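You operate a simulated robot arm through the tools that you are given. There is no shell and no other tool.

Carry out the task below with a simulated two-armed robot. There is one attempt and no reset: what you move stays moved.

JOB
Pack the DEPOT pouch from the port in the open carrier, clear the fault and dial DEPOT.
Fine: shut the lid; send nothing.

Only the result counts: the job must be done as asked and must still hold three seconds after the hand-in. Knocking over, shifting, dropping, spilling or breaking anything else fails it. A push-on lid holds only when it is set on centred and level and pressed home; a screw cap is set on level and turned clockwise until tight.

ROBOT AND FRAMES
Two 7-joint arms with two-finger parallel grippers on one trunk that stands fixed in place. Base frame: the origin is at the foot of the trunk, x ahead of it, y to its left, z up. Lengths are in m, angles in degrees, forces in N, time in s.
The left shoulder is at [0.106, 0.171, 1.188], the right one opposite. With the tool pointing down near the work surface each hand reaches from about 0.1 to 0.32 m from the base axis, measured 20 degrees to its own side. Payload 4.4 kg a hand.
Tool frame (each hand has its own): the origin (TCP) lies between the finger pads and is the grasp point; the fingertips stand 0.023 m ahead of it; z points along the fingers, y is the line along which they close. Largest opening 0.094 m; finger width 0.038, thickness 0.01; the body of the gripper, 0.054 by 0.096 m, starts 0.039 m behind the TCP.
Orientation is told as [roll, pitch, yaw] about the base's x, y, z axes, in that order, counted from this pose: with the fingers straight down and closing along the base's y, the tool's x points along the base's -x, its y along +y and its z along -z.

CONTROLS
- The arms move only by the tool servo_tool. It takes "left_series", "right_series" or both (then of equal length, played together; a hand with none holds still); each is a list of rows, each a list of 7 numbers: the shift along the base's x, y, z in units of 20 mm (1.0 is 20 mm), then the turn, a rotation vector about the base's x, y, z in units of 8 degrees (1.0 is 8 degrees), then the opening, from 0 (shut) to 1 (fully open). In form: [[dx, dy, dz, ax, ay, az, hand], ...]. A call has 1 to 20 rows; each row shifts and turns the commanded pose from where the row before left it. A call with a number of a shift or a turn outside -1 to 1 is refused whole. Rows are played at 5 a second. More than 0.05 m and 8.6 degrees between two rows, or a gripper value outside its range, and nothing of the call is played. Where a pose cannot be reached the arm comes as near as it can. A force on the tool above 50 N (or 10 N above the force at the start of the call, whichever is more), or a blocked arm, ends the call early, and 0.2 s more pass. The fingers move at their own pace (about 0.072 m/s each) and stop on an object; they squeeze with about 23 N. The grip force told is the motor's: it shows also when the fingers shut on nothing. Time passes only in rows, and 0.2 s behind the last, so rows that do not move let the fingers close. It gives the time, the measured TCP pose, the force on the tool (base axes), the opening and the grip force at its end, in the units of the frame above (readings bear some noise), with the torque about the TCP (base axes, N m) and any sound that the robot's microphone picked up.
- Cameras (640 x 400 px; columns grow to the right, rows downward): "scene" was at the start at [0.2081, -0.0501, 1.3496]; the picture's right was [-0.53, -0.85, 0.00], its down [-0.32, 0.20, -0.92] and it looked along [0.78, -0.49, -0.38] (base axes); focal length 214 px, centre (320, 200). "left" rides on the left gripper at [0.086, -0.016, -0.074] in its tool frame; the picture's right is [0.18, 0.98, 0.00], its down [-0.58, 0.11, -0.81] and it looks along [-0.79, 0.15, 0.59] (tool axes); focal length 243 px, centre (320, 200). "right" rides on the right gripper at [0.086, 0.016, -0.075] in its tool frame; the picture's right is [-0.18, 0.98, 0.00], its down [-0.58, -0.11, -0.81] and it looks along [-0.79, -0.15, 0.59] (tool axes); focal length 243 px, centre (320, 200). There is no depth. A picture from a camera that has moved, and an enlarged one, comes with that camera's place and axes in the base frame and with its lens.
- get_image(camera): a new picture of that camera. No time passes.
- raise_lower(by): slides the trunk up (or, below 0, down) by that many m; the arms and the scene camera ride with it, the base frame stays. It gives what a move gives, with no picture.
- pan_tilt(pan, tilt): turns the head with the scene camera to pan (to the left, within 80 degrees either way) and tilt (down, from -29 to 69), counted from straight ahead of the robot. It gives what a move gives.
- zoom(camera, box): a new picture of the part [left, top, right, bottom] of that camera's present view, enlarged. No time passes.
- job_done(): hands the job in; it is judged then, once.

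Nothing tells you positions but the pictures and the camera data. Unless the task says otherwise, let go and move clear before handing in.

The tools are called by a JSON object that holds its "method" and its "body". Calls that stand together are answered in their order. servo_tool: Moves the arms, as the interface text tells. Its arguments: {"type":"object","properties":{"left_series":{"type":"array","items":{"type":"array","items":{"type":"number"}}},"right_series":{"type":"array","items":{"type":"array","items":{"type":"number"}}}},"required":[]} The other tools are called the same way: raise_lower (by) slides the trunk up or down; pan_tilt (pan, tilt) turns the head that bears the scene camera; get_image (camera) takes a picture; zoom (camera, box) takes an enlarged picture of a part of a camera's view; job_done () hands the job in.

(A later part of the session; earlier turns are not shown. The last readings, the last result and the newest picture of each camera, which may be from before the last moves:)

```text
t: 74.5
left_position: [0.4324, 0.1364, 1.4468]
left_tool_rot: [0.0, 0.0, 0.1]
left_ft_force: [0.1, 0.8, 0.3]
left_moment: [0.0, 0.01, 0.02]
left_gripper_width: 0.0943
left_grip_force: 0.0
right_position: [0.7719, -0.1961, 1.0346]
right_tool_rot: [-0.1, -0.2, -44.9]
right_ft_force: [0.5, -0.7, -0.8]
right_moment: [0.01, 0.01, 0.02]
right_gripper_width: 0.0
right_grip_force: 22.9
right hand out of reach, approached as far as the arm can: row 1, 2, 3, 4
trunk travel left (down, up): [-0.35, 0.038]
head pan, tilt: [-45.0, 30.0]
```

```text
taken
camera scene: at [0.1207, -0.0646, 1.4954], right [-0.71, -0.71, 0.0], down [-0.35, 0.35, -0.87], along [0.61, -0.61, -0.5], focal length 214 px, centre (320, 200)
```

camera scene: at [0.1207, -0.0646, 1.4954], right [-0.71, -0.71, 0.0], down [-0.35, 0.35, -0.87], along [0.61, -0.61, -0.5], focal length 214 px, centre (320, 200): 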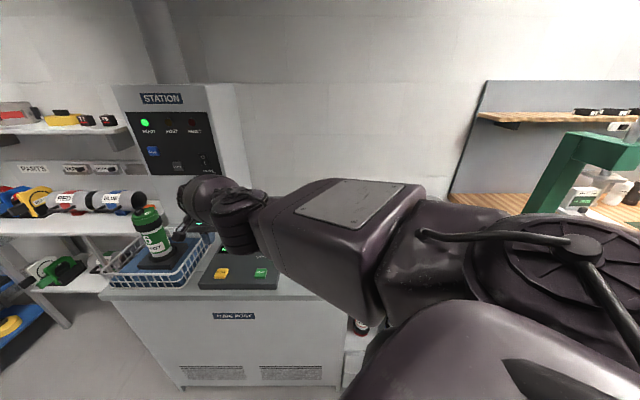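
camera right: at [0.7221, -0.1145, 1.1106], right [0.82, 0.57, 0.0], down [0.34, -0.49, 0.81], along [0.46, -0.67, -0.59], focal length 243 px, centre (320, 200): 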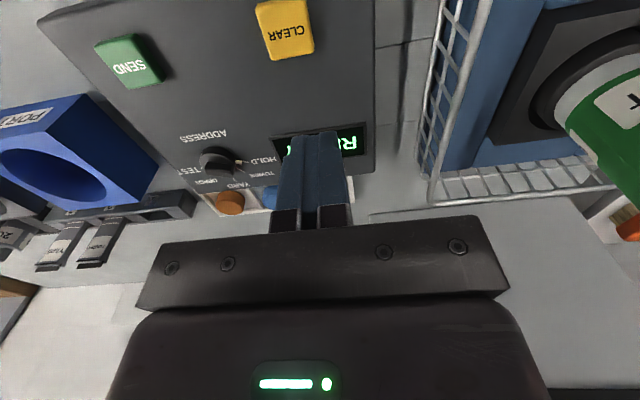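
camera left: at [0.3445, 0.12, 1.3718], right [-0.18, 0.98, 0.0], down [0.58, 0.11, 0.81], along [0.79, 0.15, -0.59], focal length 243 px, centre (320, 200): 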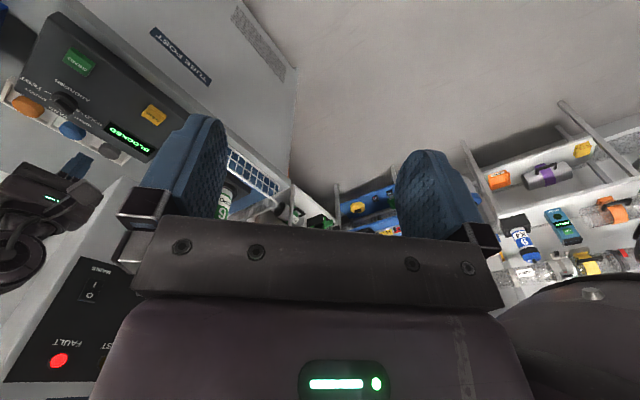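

{"method": "servo_tool", "body": {"right_series": [[0, 0, 0.2, -0.5, -0.5, 0, 0], [0, 0, 0.2, -0.5, -0.5, 0, 0], [0, 0, 0.2, -0.5, -0.5, 0, 0]]}}

{"method": "get_image", "body": {"camera": "scene"}}

```text
t: 75.3
left_position: [0.4334, 0.1369, 1.4471]
left_tool_rot: [0.0, 0.0, 0.1]
left_ft_force: [0.0, -0.1, -0.7]
left_moment: [0.01, -0.02, 0.0]
left_gripper_width: 0.0939
left_grip_force: 0.1
right_position: [0.8016, -0.1921, 1.0402]
right_tool_rot: [-0.1, -17.0, -44.7]
right_ft_force: [0.0, 0.2, -0.5]
right_moment: [0.0, 0.01, 0.0]
right_gripper_width: 0.0002
right_grip_force: 23.1
right hand out of reach, approached as far as the arm can: row 1, 2, 3
trunk travel left (down, up): [-0.35, 0.038]
head pan, tilt: [-45.0, 30.0]
```

```text
taken
camera scene: at [0.1207, -0.0642, 1.4955], right [-0.71, -0.71, 0.0], down [-0.35, 0.35, -0.87], along [0.61, -0.61, -0.5], focal length 214 px, centre (320, 200)
```

scene: 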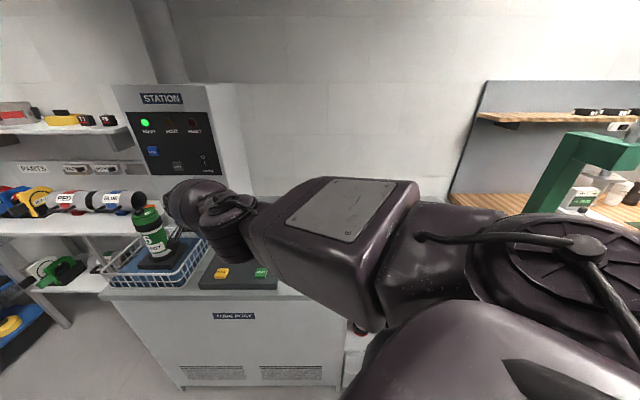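

{"method": "servo_tool", "body": {"right_series": [[0, 0, 0, 0.5, 0.5, 0, 0], [0, 0, 0, 0.5, 0.5, 0, 0], [0, 0, 0, 0.5, 0.5, 0, 0]]}}

{"method": "servo_tool", "body": {"right_series": [[0, 0, 0, 0, 0, 0.9, 0], [0, 0, 0, 0, 0, 0.9, 0], [-0.5, 0, 0, 0, 0, 0, 0]]}}

{"method": "servo_tool", "body": {"right_series": [[0, -0.8, 0, 0, 0, 0, 0], [0, -0.8, 0, 0, 0, 0, 0]]}}

```text
t: 76.1
left_position: [0.431, 0.1347, 1.4477]
left_tool_rot: [0.1, 0.0, 0.1]
left_ft_force: [0.7, 0.0, 0.0]
left_moment: [0.05, 0.0, 0.03]
left_gripper_width: 0.0943
left_grip_force: 0.2
right_position: [0.771, -0.2001, 1.0235]
right_tool_rot: [0.0, 0.1, -44.9]
right_ft_force: [0.5, -0.6, 0.3]
right_moment: [-0.01, -0.02, -0.04]
right_gripper_width: 0.0
right_grip_force: 23.3
right hand out of reach, approached as far as the arm can: row 1, 2, 3
trunk travel left (down, up): [-0.35, 0.038]
head pan, tilt: [-45.0, 30.0]
```

```text
t: 76.9
left_position: [0.432, 0.1338, 1.4483]
left_tool_rot: [0.2, 0.0, 0.0]
left_ft_force: [0.9, -0.1, 0.3]
left_moment: [0.02, 0.03, -0.01]
left_gripper_width: 0.0942
left_grip_force: 0.1
right_position: [0.7605, -0.2005, 1.0244]
right_tool_rot: [0.0, 0.0, -30.4]
right_ft_force: [-0.5, 0.6, -0.2]
right_moment: [0.01, 0.01, 0.0]
right_gripper_width: 0.0001
right_grip_force: 22.7
trunk travel left (down, up): [-0.35, 0.038]
head pan, tilt: [-45.0, 30.0]
```

```text
t: 77.5
left_position: [0.431, 0.1374, 1.4481]
left_tool_rot: [0.0, 0.1, 0.1]
left_ft_force: [-0.3, -0.4, 0.3]
left_moment: [-0.01, -0.03, 0.0]
left_gripper_width: 0.0938
left_grip_force: 0.0
right_position: [0.7609, -0.23, 1.0243]
right_tool_rot: [-0.1, -0.1, -30.6]
right_ft_force: [0.2, 0.2, 0.0]
right_moment: [0.0, 0.0, -0.02]
right_gripper_width: 0.0003
right_grip_force: 22.8
trunk travel left (down, up): [-0.35, 0.038]
head pan, tilt: [-45.0, 30.0]
```

Turning the yaw to -30 freed the arm. I'll keep retracting and rise.

{"method": "servo_tool", "body": {"right_series": [[-0.5, -0.5, 0.5, 0, 0, 0, 0], [-0.5, -0.5, 0.5, 0, 0, 0, 0], [-0.5, -0.5, 0.5, 0, 0, 0, 0], [-0.5, -0.5, 0.5, 0, 0, 0, 0], [-0.5, -0.5, 0.5, 0, 0, 0, 0], [-0.5, -0.5, 0.5, 0, 0, 0, 0], [-0.5, -0.3, 0.5, 0, 0, 0, 0], [-0.5, -0.3, 0.5, 0, 0, 0, 0]]}}

{"method": "get_image", "body": {"camera": "scene"}}

{"method": "get_image", "body": {"camera": "right"}}

```text
t: 79.3
left_position: [0.4321, 0.1365, 1.4489]
left_tool_rot: [0.0, 0.1, 0.1]
left_ft_force: [0.1, -0.4, 0.1]
left_moment: [-0.03, -0.03, 0.01]
left_gripper_width: 0.094
left_grip_force: 0.0
right_position: [0.6805, -0.3032, 1.1062]
right_tool_rot: [0.0, -0.2, -30.5]
right_ft_force: [0.3, -0.1, -0.1]
right_moment: [0.0, -0.03, 0.01]
right_gripper_width: 0.0002
right_grip_force: 22.9
trunk travel left (down, up): [-0.35, 0.038]
head pan, tilt: [-45.0, 30.0]
```

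```text
taken
camera scene: at [0.1202, -0.0648, 1.4955], right [-0.71, -0.71, 0.0], down [-0.35, 0.35, -0.87], along [0.61, -0.61, -0.5], focal length 214 px, centre (320, 200)
```

scene: 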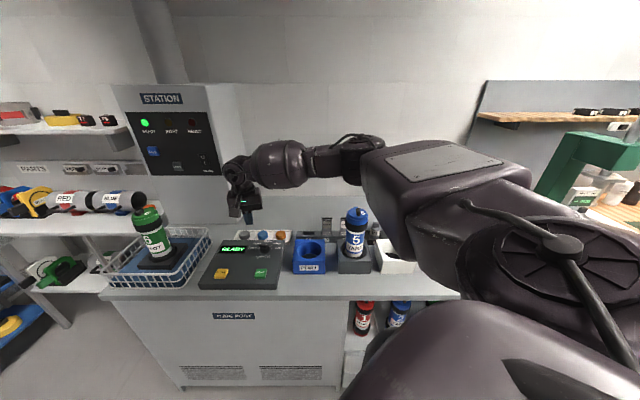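

```text
taken
camera right: at [0.6147, -0.2459, 1.1801], right [0.66, 0.75, 0.0], down [0.44, -0.39, 0.81], along [0.61, -0.53, -0.59], focal length 243 px, centre (320, 200)
```

right: 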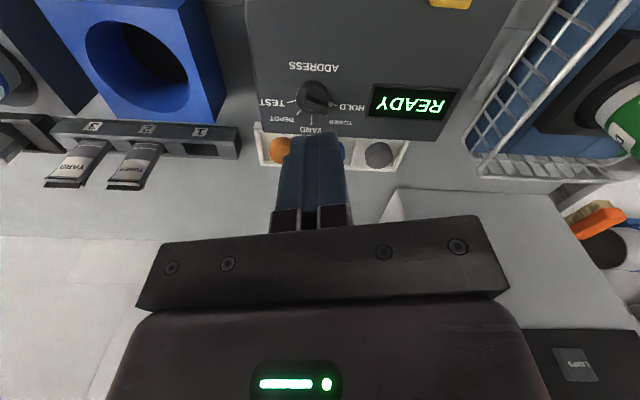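

READY is displayed. Next is the dial, so I'll zoom in on the knob.

{"method": "zoom", "body": {"camera": "right", "box": [250, 50, 390, 137]}}

{"method": "zoom", "body": {"camera": "scene", "box": [235, 220, 299, 260]}}

```text
4.57 times, centred on (320, 94) of right
camera zoom: at [0.6147, -0.2459, 1.1801], right [0.66, 0.75, 0.0], down [0.44, -0.39, 0.81], along [0.61, -0.53, -0.59], focal length 1109 px, centre (320, 687)
```

zoom: 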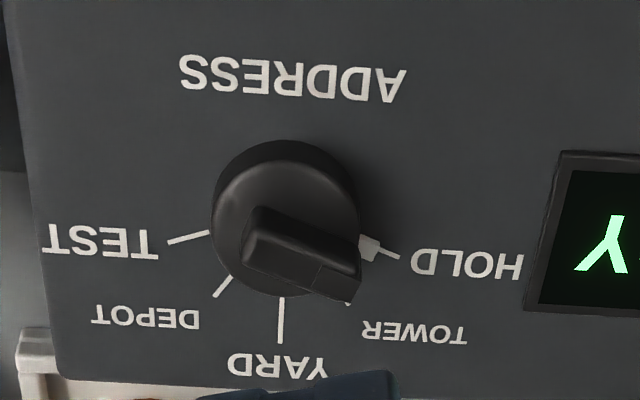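

```text
10.00 times, centred on (267, 240) of scene
camera zoom: at [0.1202, -0.0648, 1.4955], right [-0.71, -0.71, 0.0], down [-0.35, 0.35, -0.87], along [0.61, -0.61, -0.5], focal length 2145 px, centre (850, -200)
```

zoom: 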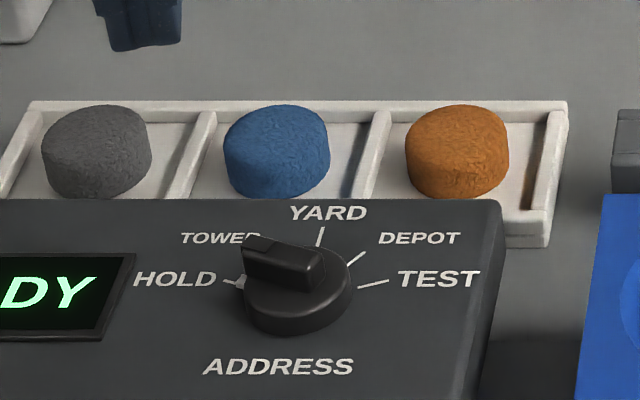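

The panel centre of the knob is at about (0.7335,-0.366,0.891). The pointer is at HOLD and DEPOT is 108° clockwise from it. I'll go above the knob and test what yaw range is available.

{"method": "servo_tool", "body": {"right_series": [[0.66, -0.78, -0.3, 0, 0, 0.9, 0.4], [0.66, -0.78, -0.3, 0, 0, 0.9, 0.4], [0.66, -0.78, -0.3, 0, 0, 0.9, 0.4], [0.66, -0.78, -0.3, 0, 0, 0.9, 0.4], [0, 0, -0.3, 0, 0, 0.9, 0.4], [0, 0, -0.3, 0, 0, 0.9, 0.4], [0, 0, -0.3, 0, 0, 0.9, 0.4], [0, 0, -0.3, 0, 0, 0.9, 0.4], [0, 0, 0, 0, 0, 0, 0.4]]}}

{"method": "get_image", "body": {"camera": "scene"}}

{"method": "get_image", "body": {"camera": "right"}}

```text
t: 81.3
left_position: [0.4312, 0.1366, 1.4473]
left_tool_rot: [0.0, -0.1, 0.1]
left_ft_force: [-0.3, 0.8, 0.4]
left_moment: [0.0, 0.0, -0.01]
left_gripper_width: 0.0939
left_grip_force: 0.0
right_position: [0.7351, -0.3653, 1.0751]
right_tool_rot: [0.0, -0.1, 5.5]
right_ft_force: [0.2, -1.2, -1.0]
right_moment: [0.03, 0.02, 0.02]
right_gripper_width: 0.0377
right_grip_force: 0.2
right hand out of reach, approached as far as the arm can: row 6, 7, 8
trunk travel left (down, up): [-0.35, 0.038]
head pan, tilt: [-45.0, 30.0]
```

```text
taken
camera scene: at [0.1206, -0.0646, 1.4954], right [-0.71, -0.71, 0.0], down [-0.35, 0.35, -0.87], along [0.61, -0.61, -0.5], focal length 214 px, centre (320, 200)
```

scene: 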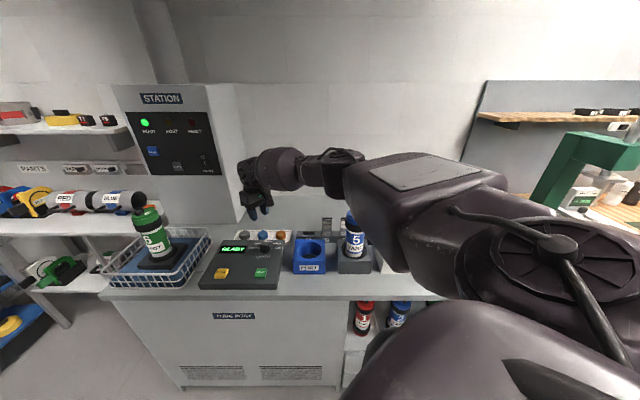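

```text
taken
camera right: at [0.6464, -0.3576, 1.1493], right [0.09, 1.0, 0.0], down [0.59, -0.05, 0.81], along [0.8, -0.07, -0.59], focal length 243 px, centre (320, 200)
```

right: 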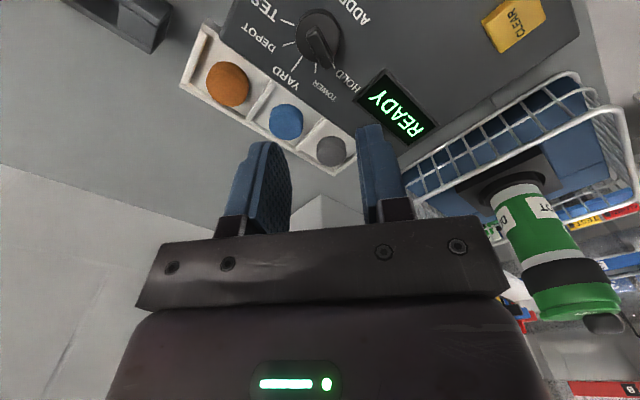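

The yaw limit here is about +5°. If I grip the pointer bar at yaw ≈ +3, closing the fingers will itself rotate the bar about 22° clockwise into line, and then I can turn on to -81. I'll descend over the knob.

{"method": "servo_tool", "body": {"right_series": [[0, -0.05, -0.8, 0, 0, -0.2, 0.65], [0, 0, -0.8, 0, 0, -0.2, 0.65], [0, 0, -0.8, 0, 0, 0, 0.65], [0, 0, -0.8, 0, 0, 0, 0.65], [0, 0, -0.8, 0, 0, 0, 0.65], [0, 0, -0.8, 0, 0, 0, 0.65], [0, 0, -0.6, 0, 0, 0, 0.65], [0, 0, 0, 0, 0, 0, 0.65]]}}

{"method": "get_image", "body": {"camera": "right"}}

{"method": "zoom", "body": {"camera": "scene", "box": [225, 205, 305, 255]}}

{"method": "get_image", "body": {"camera": "scene"}}

```text
t: 83.1
left_position: [0.4321, 0.1362, 1.4466]
left_tool_rot: [0.0, -0.1, 0.1]
left_ft_force: [-0.4, -0.2, 0.6]
left_moment: [0.0, 0.0, 0.02]
left_gripper_width: 0.0939
left_grip_force: 0.1
right_position: [0.7336, -0.3653, 1.0018]
right_tool_rot: [0.0, -0.1, 2.3]
right_ft_force: [0.6, 0.1, -0.1]
right_moment: [0.02, 0.0, -0.01]
right_gripper_width: 0.0611
right_grip_force: 0.1
right hand out of reach, approached as far as the arm can: row 5, 6, 7
trunk travel left (down, up): [-0.35, 0.038]
head pan, tilt: [-45.0, 30.0]
```

```text
taken
camera right: at [0.6467, -0.3538, 1.0771], right [0.14, 0.99, 0.0], down [0.58, -0.08, 0.81], along [0.8, -0.12, -0.59], focal length 243 px, centre (320, 200)
```

right: 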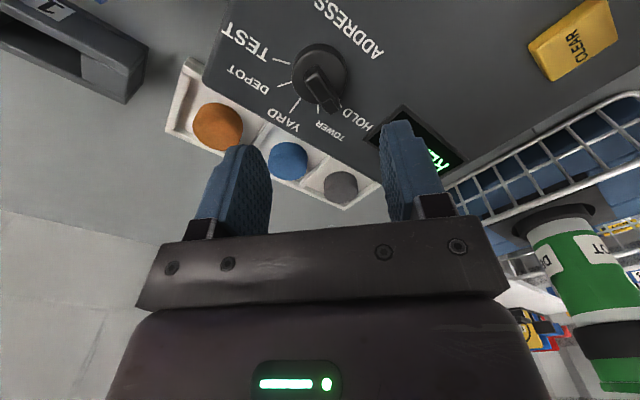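

```text
8.00 times, centred on (265, 230) of scene
camera zoom: at [0.1206, -0.0646, 1.4954], right [-0.71, -0.71, 0.0], down [-0.35, 0.35, -0.87], along [0.61, -0.61, -0.5], focal length 1716 px, centre (760, -40)
```

zoom: 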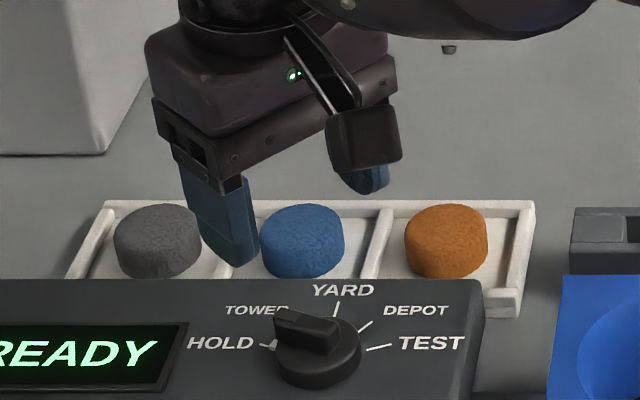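

```text
taken
camera scene: at [0.1206, -0.0646, 1.4954], right [-0.71, -0.71, 0.0], down [-0.35, 0.35, -0.87], along [0.61, -0.61, -0.5], focal length 214 px, centre (320, 200)
```

scene: 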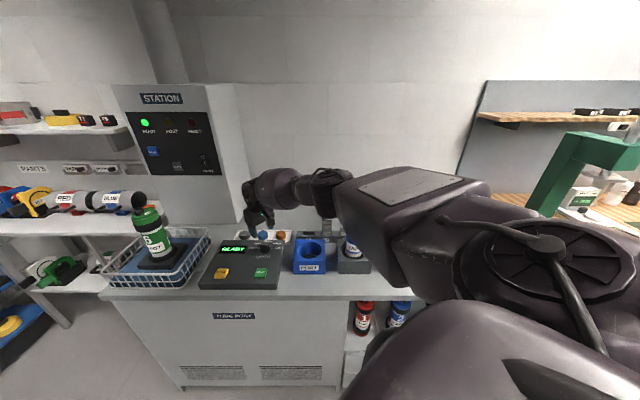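

The yaw limit tightens as the hand drops relative to the shoulder. I'll raise the hand, then lower the trunk back to its original height to regain wrist range.

{"method": "servo_tool", "body": {"right_series": [[0, 0, 0.8, 0, 0, -0.3, 0.65], [0, 0, 0.8, 0, 0, -0.3, 0.65], [0, 0, 0.8, 0, 0, 0, 0.65], [0, 0, 0.8, 0, 0, 0, 0.65], [0, 0, 0.8, 0, 0, 0, 0.65], [0, 0, 0.8, 0, 0, 0, 0.65], [0, 0, 0.8, 0, 0, 0, 0.65], [0, 0, 0.8, 0, 0, 0, 0.65], [0, 0, 0.8, 0, 0, 0, 0.65], [0, 0, 0.8, 0, 0, 0, 0.65]]}}

{"method": "get_image", "body": {"camera": "scene"}}

```text
t: 85.3
left_position: [0.433, 0.1367, 1.4475]
left_tool_rot: [0.0, 0.0, 0.0]
left_ft_force: [0.8, -0.3, 0.1]
left_moment: [0.02, 0.01, -0.02]
left_gripper_width: 0.0939
left_grip_force: 0.1
right_position: [0.7346, -0.3649, 1.162]
right_tool_rot: [-0.1, -0.1, -2.6]
right_ft_force: [0.5, 0.4, 0.9]
right_moment: [-0.02, 0.0, 0.01]
right_gripper_width: 0.0609
right_grip_force: 0.2
trunk travel left (down, up): [-0.35, 0.038]
head pan, tilt: [-45.0, 30.0]
```

```text
taken
camera scene: at [0.1204, -0.0645, 1.4955], right [-0.71, -0.71, 0.0], down [-0.35, 0.35, -0.87], along [0.61, -0.61, -0.5], focal length 214 px, centre (320, 200)
```

scene: 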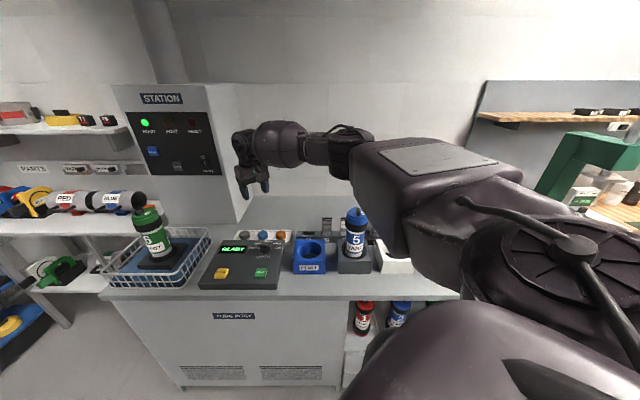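

{"method": "raise_lower", "body": {"by": -0.15}}

{"method": "get_image", "body": {"camera": "scene"}}

{"method": "get_image", "body": {"camera": "right"}}

{"method": "zoom", "body": {"camera": "scene", "box": [230, 180, 310, 240]}}

```text
t: 87.1
left_position: [0.4308, 0.1368, 1.2998]
left_tool_rot: [0.0, -0.3, 0.0]
left_ft_force: [-0.4, -0.6, 1.0]
left_moment: [-0.01, -0.06, -0.02]
left_gripper_width: 0.0941
left_grip_force: 0.1
right_position: [0.7341, -0.3655, 1.0145]
right_tool_rot: [-0.2, -0.3, -2.5]
right_ft_force: [-0.6, 0.4, 0.4]
right_moment: [0.03, 0.01, -0.04]
right_gripper_width: 0.0612
right_grip_force: 0.1
trunk travel left (down, up): [-0.2, 0.188]
head pan, tilt: [-45.0, 30.0]
```

```text
taken
camera scene: at [0.1923, -0.0645, 1.3381], right [-0.71, -0.71, 0.0], down [-0.35, 0.35, -0.87], along [0.61, -0.61, -0.5], focal length 214 px, centre (320, 200)
```

scene: 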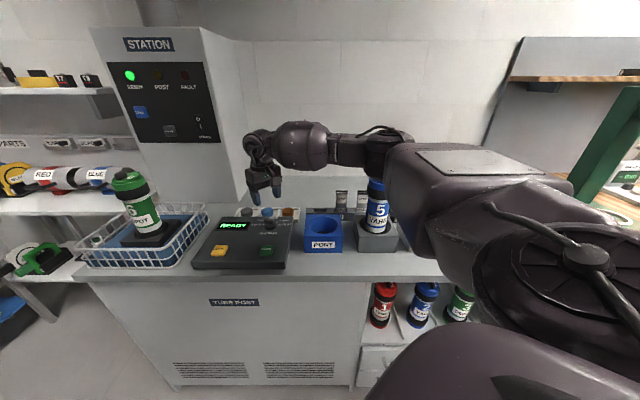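

```text
taken
camera right: at [0.6476, -0.346, 1.0891], right [0.23, 0.97, 0.0], down [0.57, -0.13, 0.81], along [0.79, -0.18, -0.59], focal length 243 px, centre (320, 200)
```

right: 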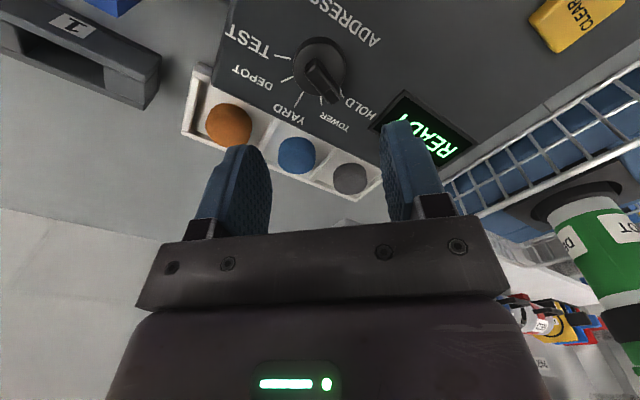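

```text
6.67 times, centred on (270, 210) of scene
camera zoom: at [0.1923, -0.0645, 1.3381], right [-0.71, -0.71, 0.0], down [-0.35, 0.35, -0.87], along [0.61, -0.61, -0.5], focal length 1430 px, centre (653, 133)
```

zoom: 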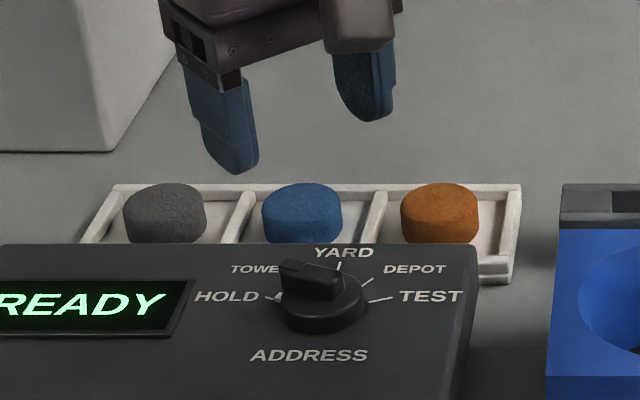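

I'll test the clockwise end of the yaw range before gripping.

{"method": "servo_tool", "body": {"right_series": [[0, 0, 0, 0, 0, -1, 0.65], [0, 0, 0, 0, 0, -1, 0.65], [0, 0, 0, 0, 0, -1, 0.65], [0, 0, 0, 0, 0, -1, 0.65], [0, 0, 0, 0, 0, -1, 0.65], [0, 0, 0, 0, 0, -1, 0.65], [0, 0, 0, 0, 0, -1, 0.65], [0, 0, 0, 0, 0, -1, 0.65], [0, 0, 0, 0, 0, -1, 0.65], [0, 0, 0, 0, 0, -1, 0.65]]}}

{"method": "get_image", "body": {"camera": "right"}}

{"method": "zoom", "body": {"camera": "scene", "box": [230, 180, 310, 240]}}

```text
t: 89.3
left_position: [0.432, 0.1369, 1.2971]
left_tool_rot: [-0.1, -0.1, 0.0]
left_ft_force: [0.1, -0.8, 0.2]
left_moment: [-0.01, -0.02, 0.01]
left_gripper_width: 0.0941
left_grip_force: 0.0
right_position: [0.7343, -0.3659, 1.0127]
right_tool_rot: [-0.1, -0.1, -82.6]
right_ft_force: [0.1, -0.2, 0.0]
right_moment: [0.02, -0.01, 0.01]
right_gripper_width: 0.061
right_grip_force: 0.1
trunk travel left (down, up): [-0.2, 0.188]
head pan, tilt: [-45.0, 30.0]
```

```text
taken
camera right: at [0.7394, -0.2782, 1.0869], right [1.0, -0.06, 0.0], down [-0.03, -0.59, 0.81], along [-0.05, -0.81, -0.59], focal length 243 px, centre (320, 200)
```

right: 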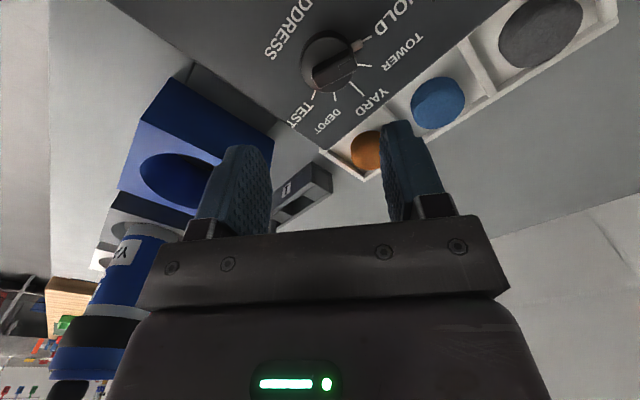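

```text
6.67 times, centred on (270, 210) of scene
camera zoom: at [0.1937, -0.0646, 1.3376], right [-0.71, -0.71, 0.0], down [-0.35, 0.35, -0.87], along [0.61, -0.61, -0.5], focal length 1430 px, centre (653, 133)
```

zoom: 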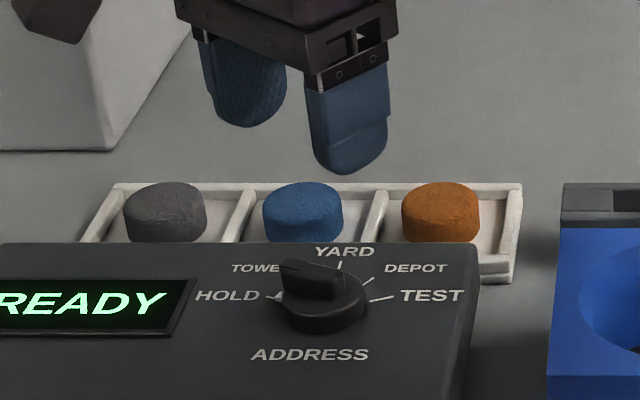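

{"method": "zoom", "body": {"camera": "right", "box": [270, 10, 410, 130]}}

```text
3.33 times, centred on (340, 70) of right
camera zoom: at [0.7394, -0.2782, 1.0869], right [1.0, -0.06, 0.0], down [-0.03, -0.59, 0.81], along [-0.05, -0.81, -0.59], focal length 809 px, centre (253, 633)
```

zoom: 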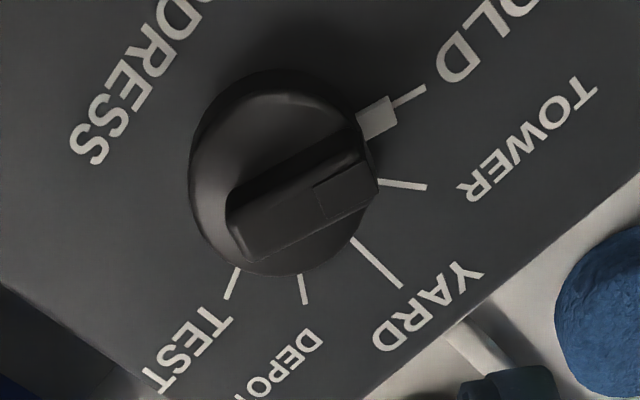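

That view fixes the knob: axis at about (0.737,-0.3655), disc top ≈0.897, bar top ≈0.910. I'll rotate back to yaw ≈ -2 and descend beside the bar.

{"method": "servo_tool", "body": {"right_series": [[0.14, 0.02, 0, 0, 0, 0.915, 0.65], [0, 0, 0, 0, 0, 0.915, 0.65], [0, 0, 0, 0, 0, 0.915, 0.65], [0, 0, 0, 0, 0, 0.915, 0.65], [0, 0, 0, 0, 0, 0.915, 0.65], [0, 0, 0, 0, 0, 0.915, 0.65], [0, 0, 0, 0, 0, 0.915, 0.65], [0, 0, 0, 0, 0, 0.915, 0.65], [0, 0, 0, 0, 0, 0.915, 0.65], [0, 0, 0, 0, 0, 0.915, 0.65], [0, 0, -0.6, 0, 0, 0.915, 0.65], [0, 0, -0.7, 0, 0, 0, 0.65], [0, 0, -0.7, 0, 0, 0, 0.65], [0, 0, -0.7, 0, 0, 0, 0.65], [0, 0, -0.7, 0, 0, 0, 0.65], [0, 0, 0, 0, 0, 0, 0.65]]}}

{"method": "get_image", "body": {"camera": "right"}}

{"method": "zoom", "body": {"camera": "scene", "box": [230, 180, 310, 240]}}

```text
t: 92.7
left_position: [0.4312, 0.1359, 1.2976]
left_tool_rot: [0.1, 0.1, 0.0]
left_ft_force: [-0.2, -0.5, 0.0]
left_moment: [0.03, 0.03, 0.04]
left_gripper_width: 0.0942
left_grip_force: 0.0
right_position: [0.7364, -0.3652, 0.9443]
right_tool_rot: [0.0, -0.1, -1.8]
right_ft_force: [-0.6, -0.2, 0.8]
right_moment: [0.01, -0.01, 0.02]
right_gripper_width: 0.0614
right_grip_force: 0.1
trunk travel left (down, up): [-0.2, 0.188]
head pan, tilt: [-45.0, 30.0]
```

```text
taken
camera right: at [0.6509, -0.3464, 1.0186], right [0.22, 0.98, 0.0], down [0.58, -0.13, 0.81], along [0.79, -0.18, -0.59], focal length 243 px, centre (320, 200)
```

right: 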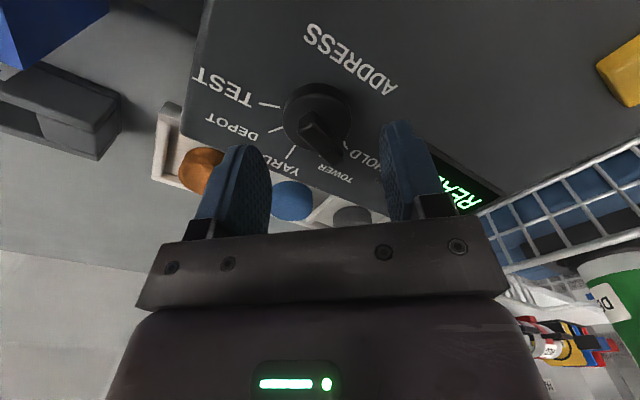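

```text
6.67 times, centred on (270, 210) of scene
camera zoom: at [0.1934, -0.0645, 1.3377], right [-0.71, -0.71, 0.0], down [-0.35, 0.35, -0.87], along [0.61, -0.61, -0.5], focal length 1430 px, centre (653, 133)
```

zoom: 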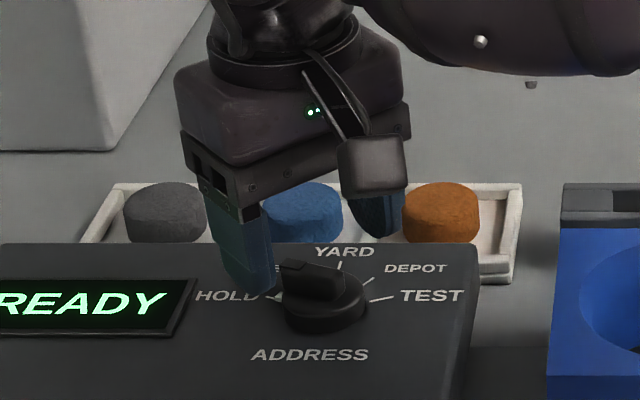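

{"method": "servo_tool", "body": {"right_series": [[0, 0, -0.5, 0, 0, 0, 0.65], [0, 0, -0.3, 0, 0, 0, 0.65], [0, 0, -0.16, 0, 0, 0, 0.65], [0, 0, 0, 0, 0, 0, 0.65]]}}

{"method": "get_image", "body": {"camera": "right"}}

{"method": "zoom", "body": {"camera": "scene", "box": [230, 190, 310, 240]}}

```text
t: 93.7
left_position: [0.4325, 0.1377, 1.2972]
left_tool_rot: [0.1, 0.0, 0.1]
left_ft_force: [0.0, -0.8, -0.3]
left_moment: [0.02, 0.0, 0.0]
left_gripper_width: 0.094
left_grip_force: 0.0
right_position: [0.7382, -0.3658, 0.9245]
right_tool_rot: [-0.1, -0.1, -1.8]
right_ft_force: [-0.3, -0.4, 0.3]
right_moment: [0.01, 0.0, -0.03]
right_gripper_width: 0.0609
right_grip_force: 0.1
trunk travel left (down, up): [-0.2, 0.188]
head pan, tilt: [-45.0, 30.0]
```

```text
taken
camera right: at [0.6513, -0.3466, 0.9993], right [0.22, 0.98, 0.0], down [0.58, -0.13, 0.81], along [0.79, -0.18, -0.59], focal length 243 px, centre (320, 200)
```

right: 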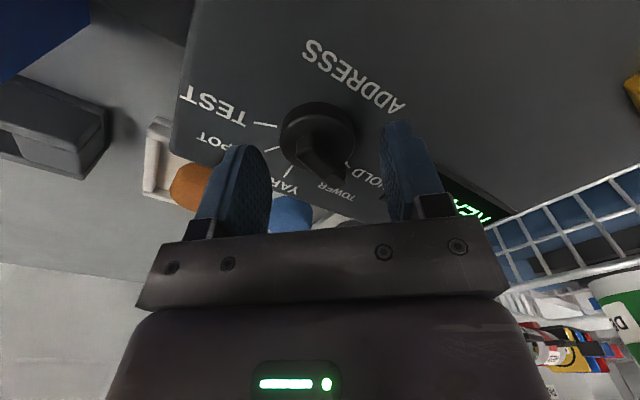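

```text
8.00 times, centred on (270, 215) of scene
camera zoom: at [0.1936, -0.0646, 1.3376], right [-0.71, -0.71, 0.0], down [-0.35, 0.35, -0.87], along [0.61, -0.61, -0.5], focal length 1716 px, centre (720, 80)
```

zoom: 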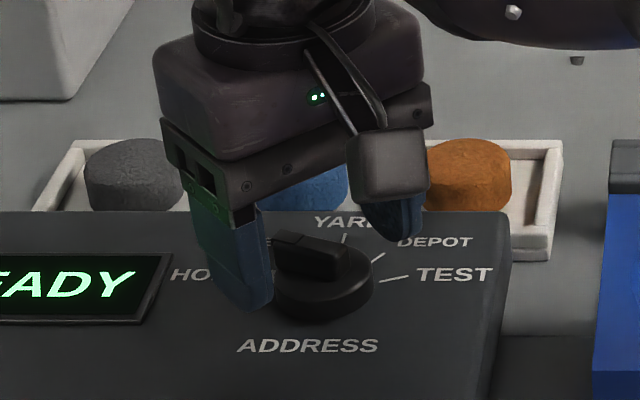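

The fingers straddle the bar. I'll close gradually and watch it turn.

{"method": "servo_tool", "body": {"right_series": [[0, 0, 0, 0, 0, 0, 0.45], [0, 0, 0, 0, 0, 0, 0.35], [0, 0, 0, 0, 0, 0, 0.25], [0, 0, 0, 0, 0, 0, 0.2]]}}

{"method": "get_image", "body": {"camera": "right"}}

{"method": "zoom", "body": {"camera": "scene", "box": [230, 190, 310, 240]}}

```text
t: 94.7
left_position: [0.4331, 0.1362, 1.2982]
left_tool_rot: [0.0, 0.0, 0.2]
left_ft_force: [0.1, 0.5, -0.5]
left_moment: [-0.03, -0.02, -0.03]
left_gripper_width: 0.094
left_grip_force: 0.1
right_position: [0.7366, -0.3649, 0.9241]
right_tool_rot: [0.0, -0.2, -2.1]
right_ft_force: [-1.7, -2.2, -0.5]
right_moment: [-0.05, -0.02, 0.01]
right_gripper_width: 0.0204
right_grip_force: 1.5
trunk travel left (down, up): [-0.2, 0.188]
head pan, tilt: [-45.0, 30.0]
```

```text
taken
camera right: at [0.6512, -0.3468, 0.9993], right [0.22, 0.98, 0.0], down [0.58, -0.13, 0.81], along [0.79, -0.18, -0.59], focal length 243 px, centre (320, 200)
```

right: 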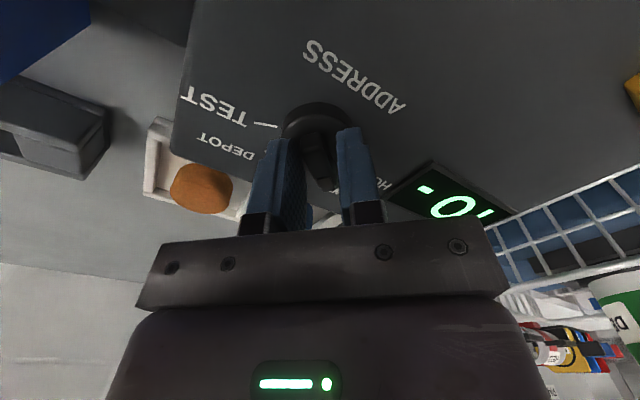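

```text
8.00 times, centred on (270, 215) of scene
camera zoom: at [0.1935, -0.0649, 1.3376], right [-0.71, -0.71, 0.0], down [-0.35, 0.35, -0.87], along [0.61, -0.61, -0.5], focal length 1716 px, centre (720, 80)
```

zoom: 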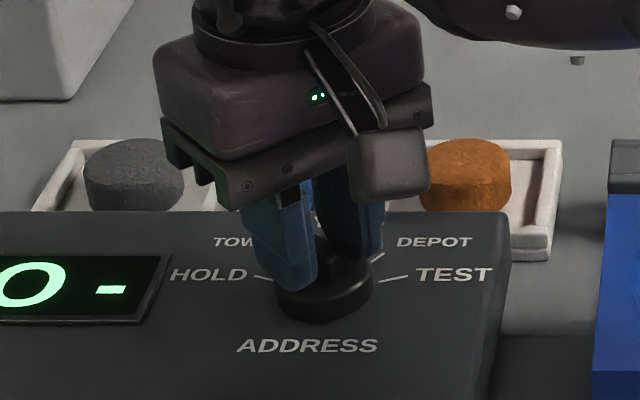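

The knob turned and the display is changing. I'll close fully and turn clockwise in stages.

{"method": "servo_tool", "body": {"right_series": [[0, 0, 0, 0, 0, 0, 0.15], [0, 0, 0, 0, 0, 0, 0.08], [0, 0, 0, 0, 0, 0, 0.08]]}}

{"method": "servo_tool", "body": {"right_series": [[0, 0, 0, 0, 0, -0.7, 0.08], [0, 0, 0, 0, 0, -0.7, 0.08], [0, 0, 0, 0, 0, -0.7, 0.08], [0, 0, 0, 0, 0, -0.7, 0.08]]}}

{"method": "get_image", "body": {"camera": "right"}}

{"method": "zoom", "body": {"camera": "scene", "box": [210, 190, 310, 250]}}

```text
t: 95.5
left_position: [0.432, 0.1346, 1.2987]
left_tool_rot: [0.0, 0.0, -0.1]
left_ft_force: [0.1, -0.1, -0.1]
left_moment: [0.01, -0.05, 0.01]
left_gripper_width: 0.0938
left_grip_force: 0.0
right_position: [0.7372, -0.3668, 0.9245]
right_tool_rot: [-0.1, 0.1, -2.1]
right_ft_force: [-2.0, -12.7, 0.9]
right_moment: [-0.31, 0.37, -0.06]
right_gripper_width: 0.0129
right_grip_force: 45.0
trunk travel left (down, up): [-0.2, 0.188]
head pan, tilt: [-45.0, 30.0]
```

```text
t: 96.5
left_position: [0.4321, 0.1353, 1.298]
left_tool_rot: [0.1, 0.0, 0.1]
left_ft_force: [0.4, 0.4, -0.1]
left_moment: [0.02, 0.04, 0.02]
left_gripper_width: 0.0939
left_grip_force: 0.1
right_position: [0.7375, -0.3661, 0.9248]
right_tool_rot: [0.0, -0.1, -24.5]
right_ft_force: [0.6, -14.7, 0.6]
right_moment: [-0.21, 0.21, -0.04]
right_gripper_width: 0.0128
right_grip_force: 45.4
trunk travel left (down, up): [-0.2, 0.188]
head pan, tilt: [-45.0, 30.0]
```

```text
taken
camera right: at [0.6652, -0.3163, 0.9993], right [0.57, 0.82, 0.0], down [0.48, -0.34, 0.81], along [0.66, -0.46, -0.59], focal length 243 px, centre (320, 200)
```

right: 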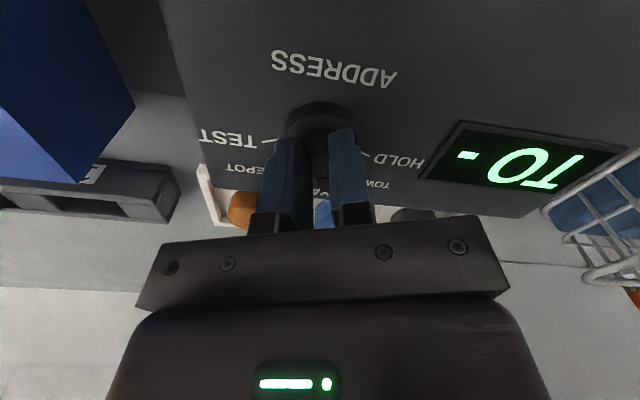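

```text
6.40 times, centred on (260, 220) of scene
camera zoom: at [0.1936, -0.0659, 1.3375], right [-0.71, -0.71, 0.0], down [-0.35, 0.35, -0.87], along [0.61, -0.61, -0.5], focal length 1373 px, centre (704, 72)
```

zoom: 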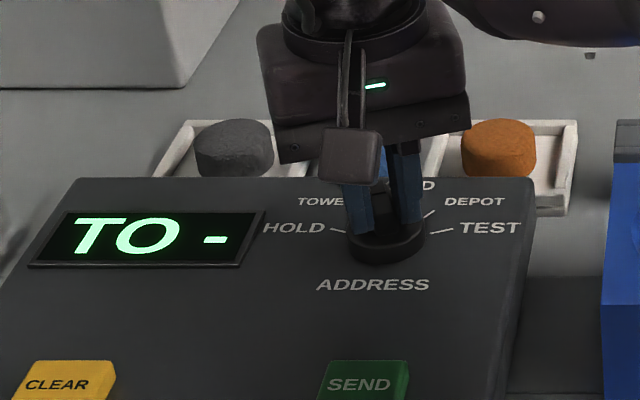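

{"method": "servo_tool", "body": {"right_series": [[0, -0.08, 0, 0, 0, -0.8, 0.08], [0, 0, 0, 0, 0, -0.8, 0.08], [0, 0, 0, 0, 0, -0.8, 0.08], [0, 0, 0, 0, 0, -0.8, 0.08]]}}

{"method": "get_image", "body": {"camera": "right"}}

{"method": "zoom", "body": {"camera": "scene", "box": [210, 190, 310, 250]}}

```text
t: 97.5
left_position: [0.4326, 0.1358, 1.297]
left_tool_rot: [0.1, 0.2, 0.1]
left_ft_force: [0.3, -0.6, -0.1]
left_moment: [0.0, 0.02, -0.02]
left_gripper_width: 0.0941
left_grip_force: 0.0
right_position: [0.7375, -0.3653, 0.9243]
right_tool_rot: [0.0, 0.0, -49.9]
right_ft_force: [8.4, 2.9, -4.0]
right_moment: [-0.82, -0.97, 0.06]
right_gripper_width: 0.0131
right_grip_force: 45.3
trunk travel left (down, up): [-0.2, 0.188]
head pan, tilt: [-45.0, 30.0]
```

```text
taken
camera right: at [0.6948, -0.2893, 0.9994], right [0.87, 0.49, 0.0], down [0.29, -0.52, 0.81], along [0.4, -0.7, -0.59], focal length 243 px, centre (320, 200)
```

right: 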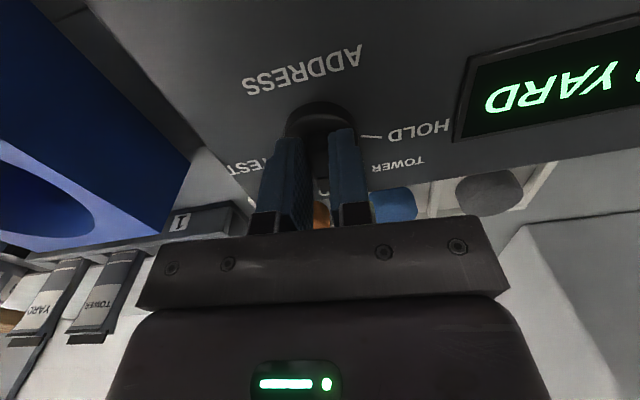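

```text
6.40 times, centred on (260, 220) of scene
camera zoom: at [0.1947, -0.0643, 1.3373], right [-0.71, -0.71, 0.0], down [-0.35, 0.35, -0.87], along [0.61, -0.61, -0.5], focal length 1373 px, centre (704, 72)
```

zoom: 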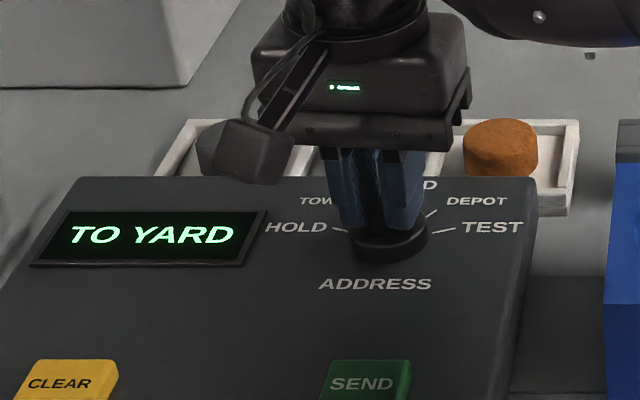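

"TO YARD" is showing. I'll continue to DEPOT.

{"method": "servo_tool", "body": {"right_series": [[0.03, 0.02, 0, 0, 0, -0.78, 0.08], [0, 0, 0, 0, 0, -0.78, 0.08], [0, 0, 0, 0, 0, -0.78, 0.08], [0, 0, 0, 0, 0, -0.78, 0.08], [0, 0, 0, 0, 0, -0.78, 0.08]]}}

{"method": "get_image", "body": {"camera": "right"}}

{"method": "zoom", "body": {"camera": "scene", "box": [210, 190, 310, 250]}}

```text
t: 98.7
left_position: [0.4349, 0.1372, 1.2974]
left_tool_rot: [0.1, 0.1, 0.0]
left_ft_force: [-0.5, 0.6, 0.5]
left_moment: [0.04, -0.04, 0.04]
left_gripper_width: 0.0939
left_grip_force: 0.1
right_position: [0.7387, -0.3647, 0.9233]
right_tool_rot: [0.2, -0.1, -81.1]
right_ft_force: [17.7, 10.3, -2.9]
right_moment: [0.48, -0.32, 0.06]
right_gripper_width: 0.0127
right_grip_force: 44.6
trunk travel left (down, up): [-0.2, 0.188]
head pan, tilt: [-45.0, 30.0]
```

```text
taken
camera right: at [0.7422, -0.2773, 0.9994], right [1.0, -0.03, 0.0], down [-0.02, -0.59, 0.81], along [-0.02, -0.81, -0.59], focal length 243 px, centre (320, 200)
```

right: 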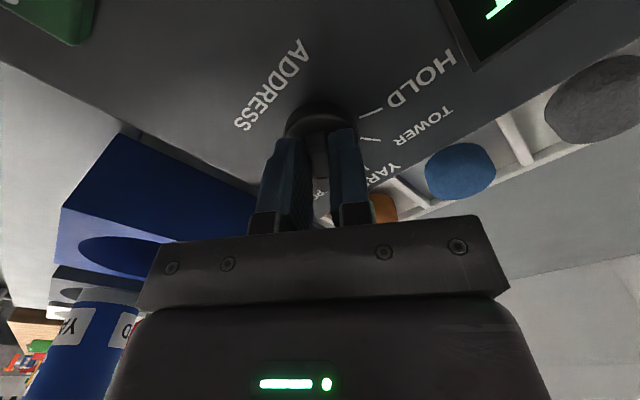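

```text
6.40 times, centred on (260, 220) of scene
camera zoom: at [0.1956, -0.0636, 1.3373], right [-0.71, -0.71, 0.0], down [-0.36, 0.35, -0.87], along [0.61, -0.61, -0.5], focal length 1373 px, centre (704, 72)
```

zoom: 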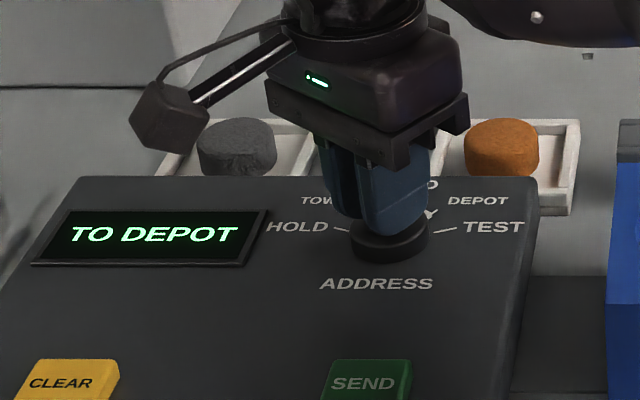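

"TO DEPOT" is showing. I'll open and lift straight off.

{"method": "servo_tool", "body": {"right_series": [[0.04, 0.02, 0, 0, 0, 0, 0.15], [0.04, 0, 0, 0, 0, 0, 0.35], [0, 0, 0, 0, 0, 0, 0.45], [0, 0, 0.3, 0, 0, 0, 0.45], [0, 0, 0.6, 0, 0, 0, 0.45], [0, 0, 0.8, 0, 0, 0, 0.45], [0, 0, 0.8, 0, 0, 0, 0.45], [0, 0, 0.8, 0, 0, 0, 0.45], [0, 0, 0.8, 0, 0, 0, 0.45], [0, 0, 0.8, 0, 0, 0, 0.45]]}}

{"method": "get_image", "body": {"camera": "right"}}

{"method": "get_image", "body": {"camera": "scene"}}

{"method": "zoom", "body": {"camera": "scene", "box": [210, 190, 310, 250]}}

```text
t: 100.9
left_position: [0.4326, 0.1349, 1.2967]
left_tool_rot: [0.0, 0.0, 0.2]
left_ft_force: [-0.2, 0.1, 0.4]
left_moment: [-0.05, -0.01, 0.0]
left_gripper_width: 0.0942
left_grip_force: 0.1
right_position: [0.7381, -0.3649, 1.0238]
right_tool_rot: [0.0, -0.1, -81.3]
right_ft_force: [-1.0, 0.2, 0.1]
right_moment: [-0.01, 0.02, -0.01]
right_gripper_width: 0.0422
right_grip_force: 0.0
trunk travel left (down, up): [-0.2, 0.188]
head pan, tilt: [-45.0, 30.0]
```

```text
taken
camera right: at [0.7419, -0.2778, 1.0986], right [1.0, -0.03, 0.0], down [-0.02, -0.59, 0.81], along [-0.02, -0.81, -0.59], focal length 243 px, centre (320, 200)
```

right: 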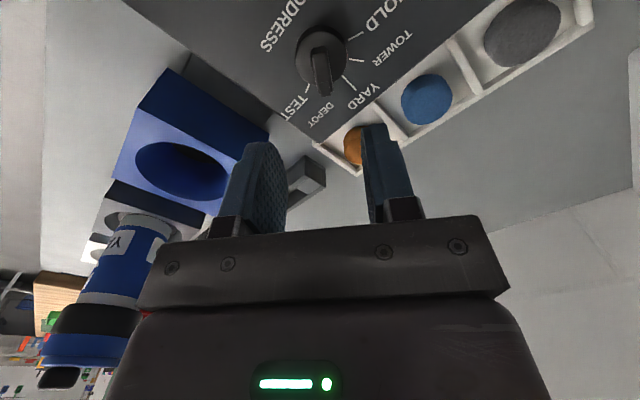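

```text
taken
camera scene: at [0.1933, -0.0645, 1.3377], right [-0.71, -0.71, 0.0], down [-0.35, 0.35, -0.87], along [0.61, -0.61, -0.5], focal length 214 px, centre (320, 200)
```

scene: 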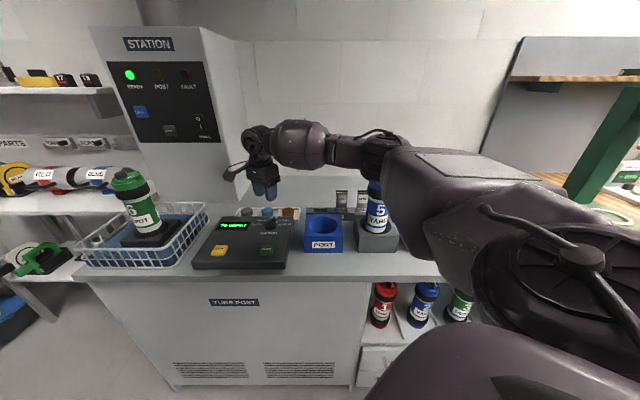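

```text
6.40 times, centred on (260, 220) of scene
camera zoom: at [0.1933, -0.0645, 1.3377], right [-0.71, -0.71, 0.0], down [-0.35, 0.35, -0.87], along [0.61, -0.61, -0.5], focal length 1373 px, centre (704, 72)
```

zoom: 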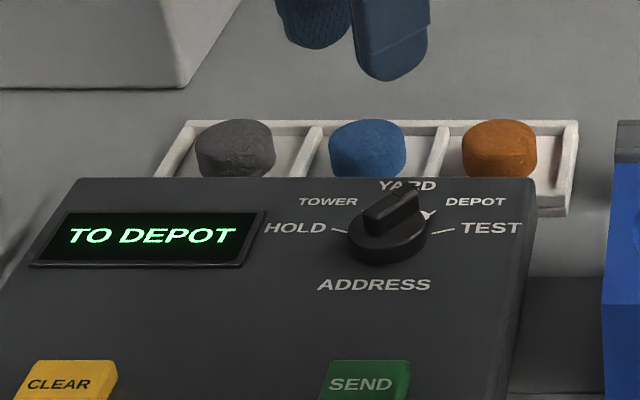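

The dial holds DEPOT, READY is lit and the fault is clear. I'll move the hand away and do a final check of the carrier and lid.

{"method": "servo_tool", "body": {"right_series": [[0, 0, 0.8, 0, 0, 0.5, 0.45], [0, 0, 0.8, 0, 0, 0.5, 0.45], [0, 0, 0.8, 0, 0, 0.5, 0.45], [0, 0, 0.8, 0, 0, 0.5, 0.45], [-0.6, 0.2, 0.8, 0, 0, 0.5, 0.45], [-0.8, 0.2, 0.8, 0, 0, 0.5, 0.45], [-0.8, 0.2, 0.8, 0, 0, 0.5, 0.45], [-0.8, 0.2, 0.8, 0, 0, 0.5, 0.45], [-0.8, 0.2, 0.8, 0, 0, 0.5, 0.45], [-0.8, 0.2, 0.5, 0, 0, 0.5, 0.45], [-0.8, 0.2, 0, 0, 0, 0, 0.45], [-0.8, 0.2, 0, 0, 0, 0, 0.45], [-0.8, 0.2, 0, 0, 0, 0, 0.45], [0, 0, 0, 0, 0, 0, 0.45]]}}

{"method": "get_image", "body": {"camera": "scene"}}

{"method": "zoom", "body": {"camera": "scene", "box": [180, 160, 460, 340]}}

{"method": "zoom", "body": {"camera": "scene", "box": [350, 165, 410, 205]}}

{"method": "get_image", "body": {"camera": "right"}}

```text
t: 103.9
left_position: [0.4334, 0.1361, 1.2968]
left_tool_rot: [0.0, -0.1, 0.1]
left_ft_force: [0.7, -0.2, 0.4]
left_moment: [0.02, 0.0, 0.02]
left_gripper_width: 0.0941
left_grip_force: 0.0
right_position: [0.5993, -0.3298, 1.177]
right_tool_rot: [-0.1, 0.0, -41.1]
right_ft_force: [-1.3, 0.3, 0.0]
right_moment: [0.02, 0.0, 0.0]
right_gripper_width: 0.0421
right_grip_force: 0.1
trunk travel left (down, up): [-0.2, 0.188]
head pan, tilt: [-45.0, 30.0]
```

```text
taken
camera scene: at [0.1939, -0.0646, 1.3375], right [-0.71, -0.71, 0.0], down [-0.35, 0.35, -0.87], along [0.61, -0.61, -0.5], focal length 214 px, centre (320, 200)
```

scene: 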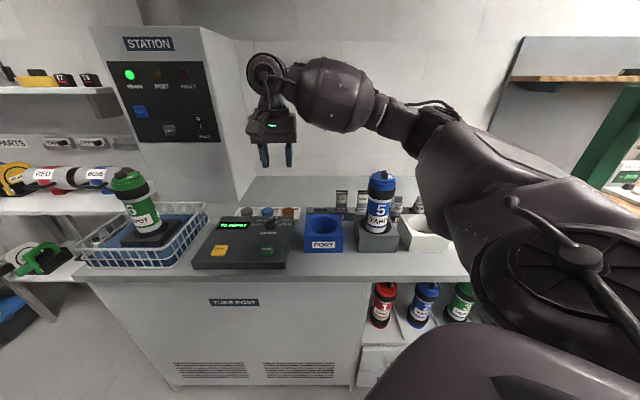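

```text
2.22 times, centred on (320, 250) of scene
camera zoom: at [0.1939, -0.0646, 1.3375], right [-0.71, -0.71, 0.0], down [-0.35, 0.35, -0.87], along [0.61, -0.61, -0.5], focal length 477 px, centre (320, 89)
```

zoom: 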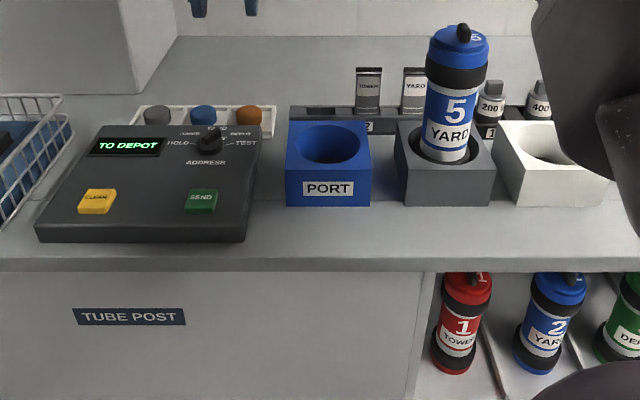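

```text
10.00 times, centred on (380, 185) of scene
camera zoom: at [0.1939, -0.0646, 1.3375], right [-0.71, -0.71, 0.0], down [-0.35, 0.35, -0.87], along [0.61, -0.61, -0.5], focal length 2145 px, centre (-280, 350)
```

zoom: 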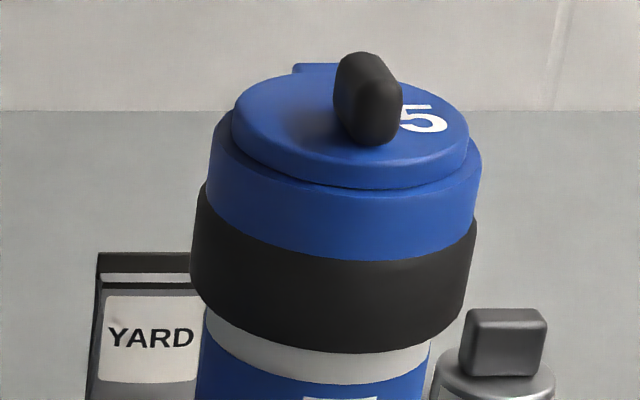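

```text
taken
camera right: at [0.5445, -0.2613, 1.252], right [0.79, 0.62, 0.0], down [0.37, -0.46, 0.81], along [0.5, -0.63, -0.59], focal length 243 px, centre (320, 200)
```

right: 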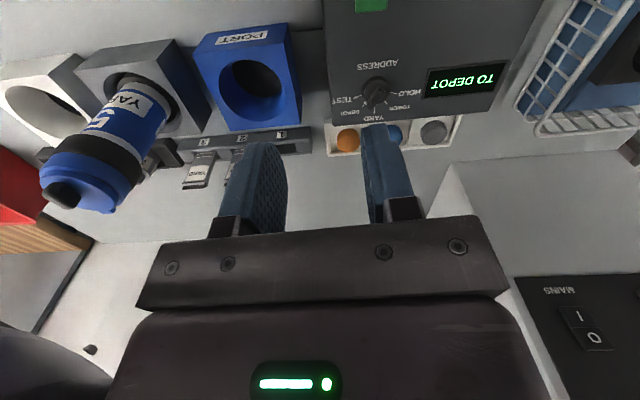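

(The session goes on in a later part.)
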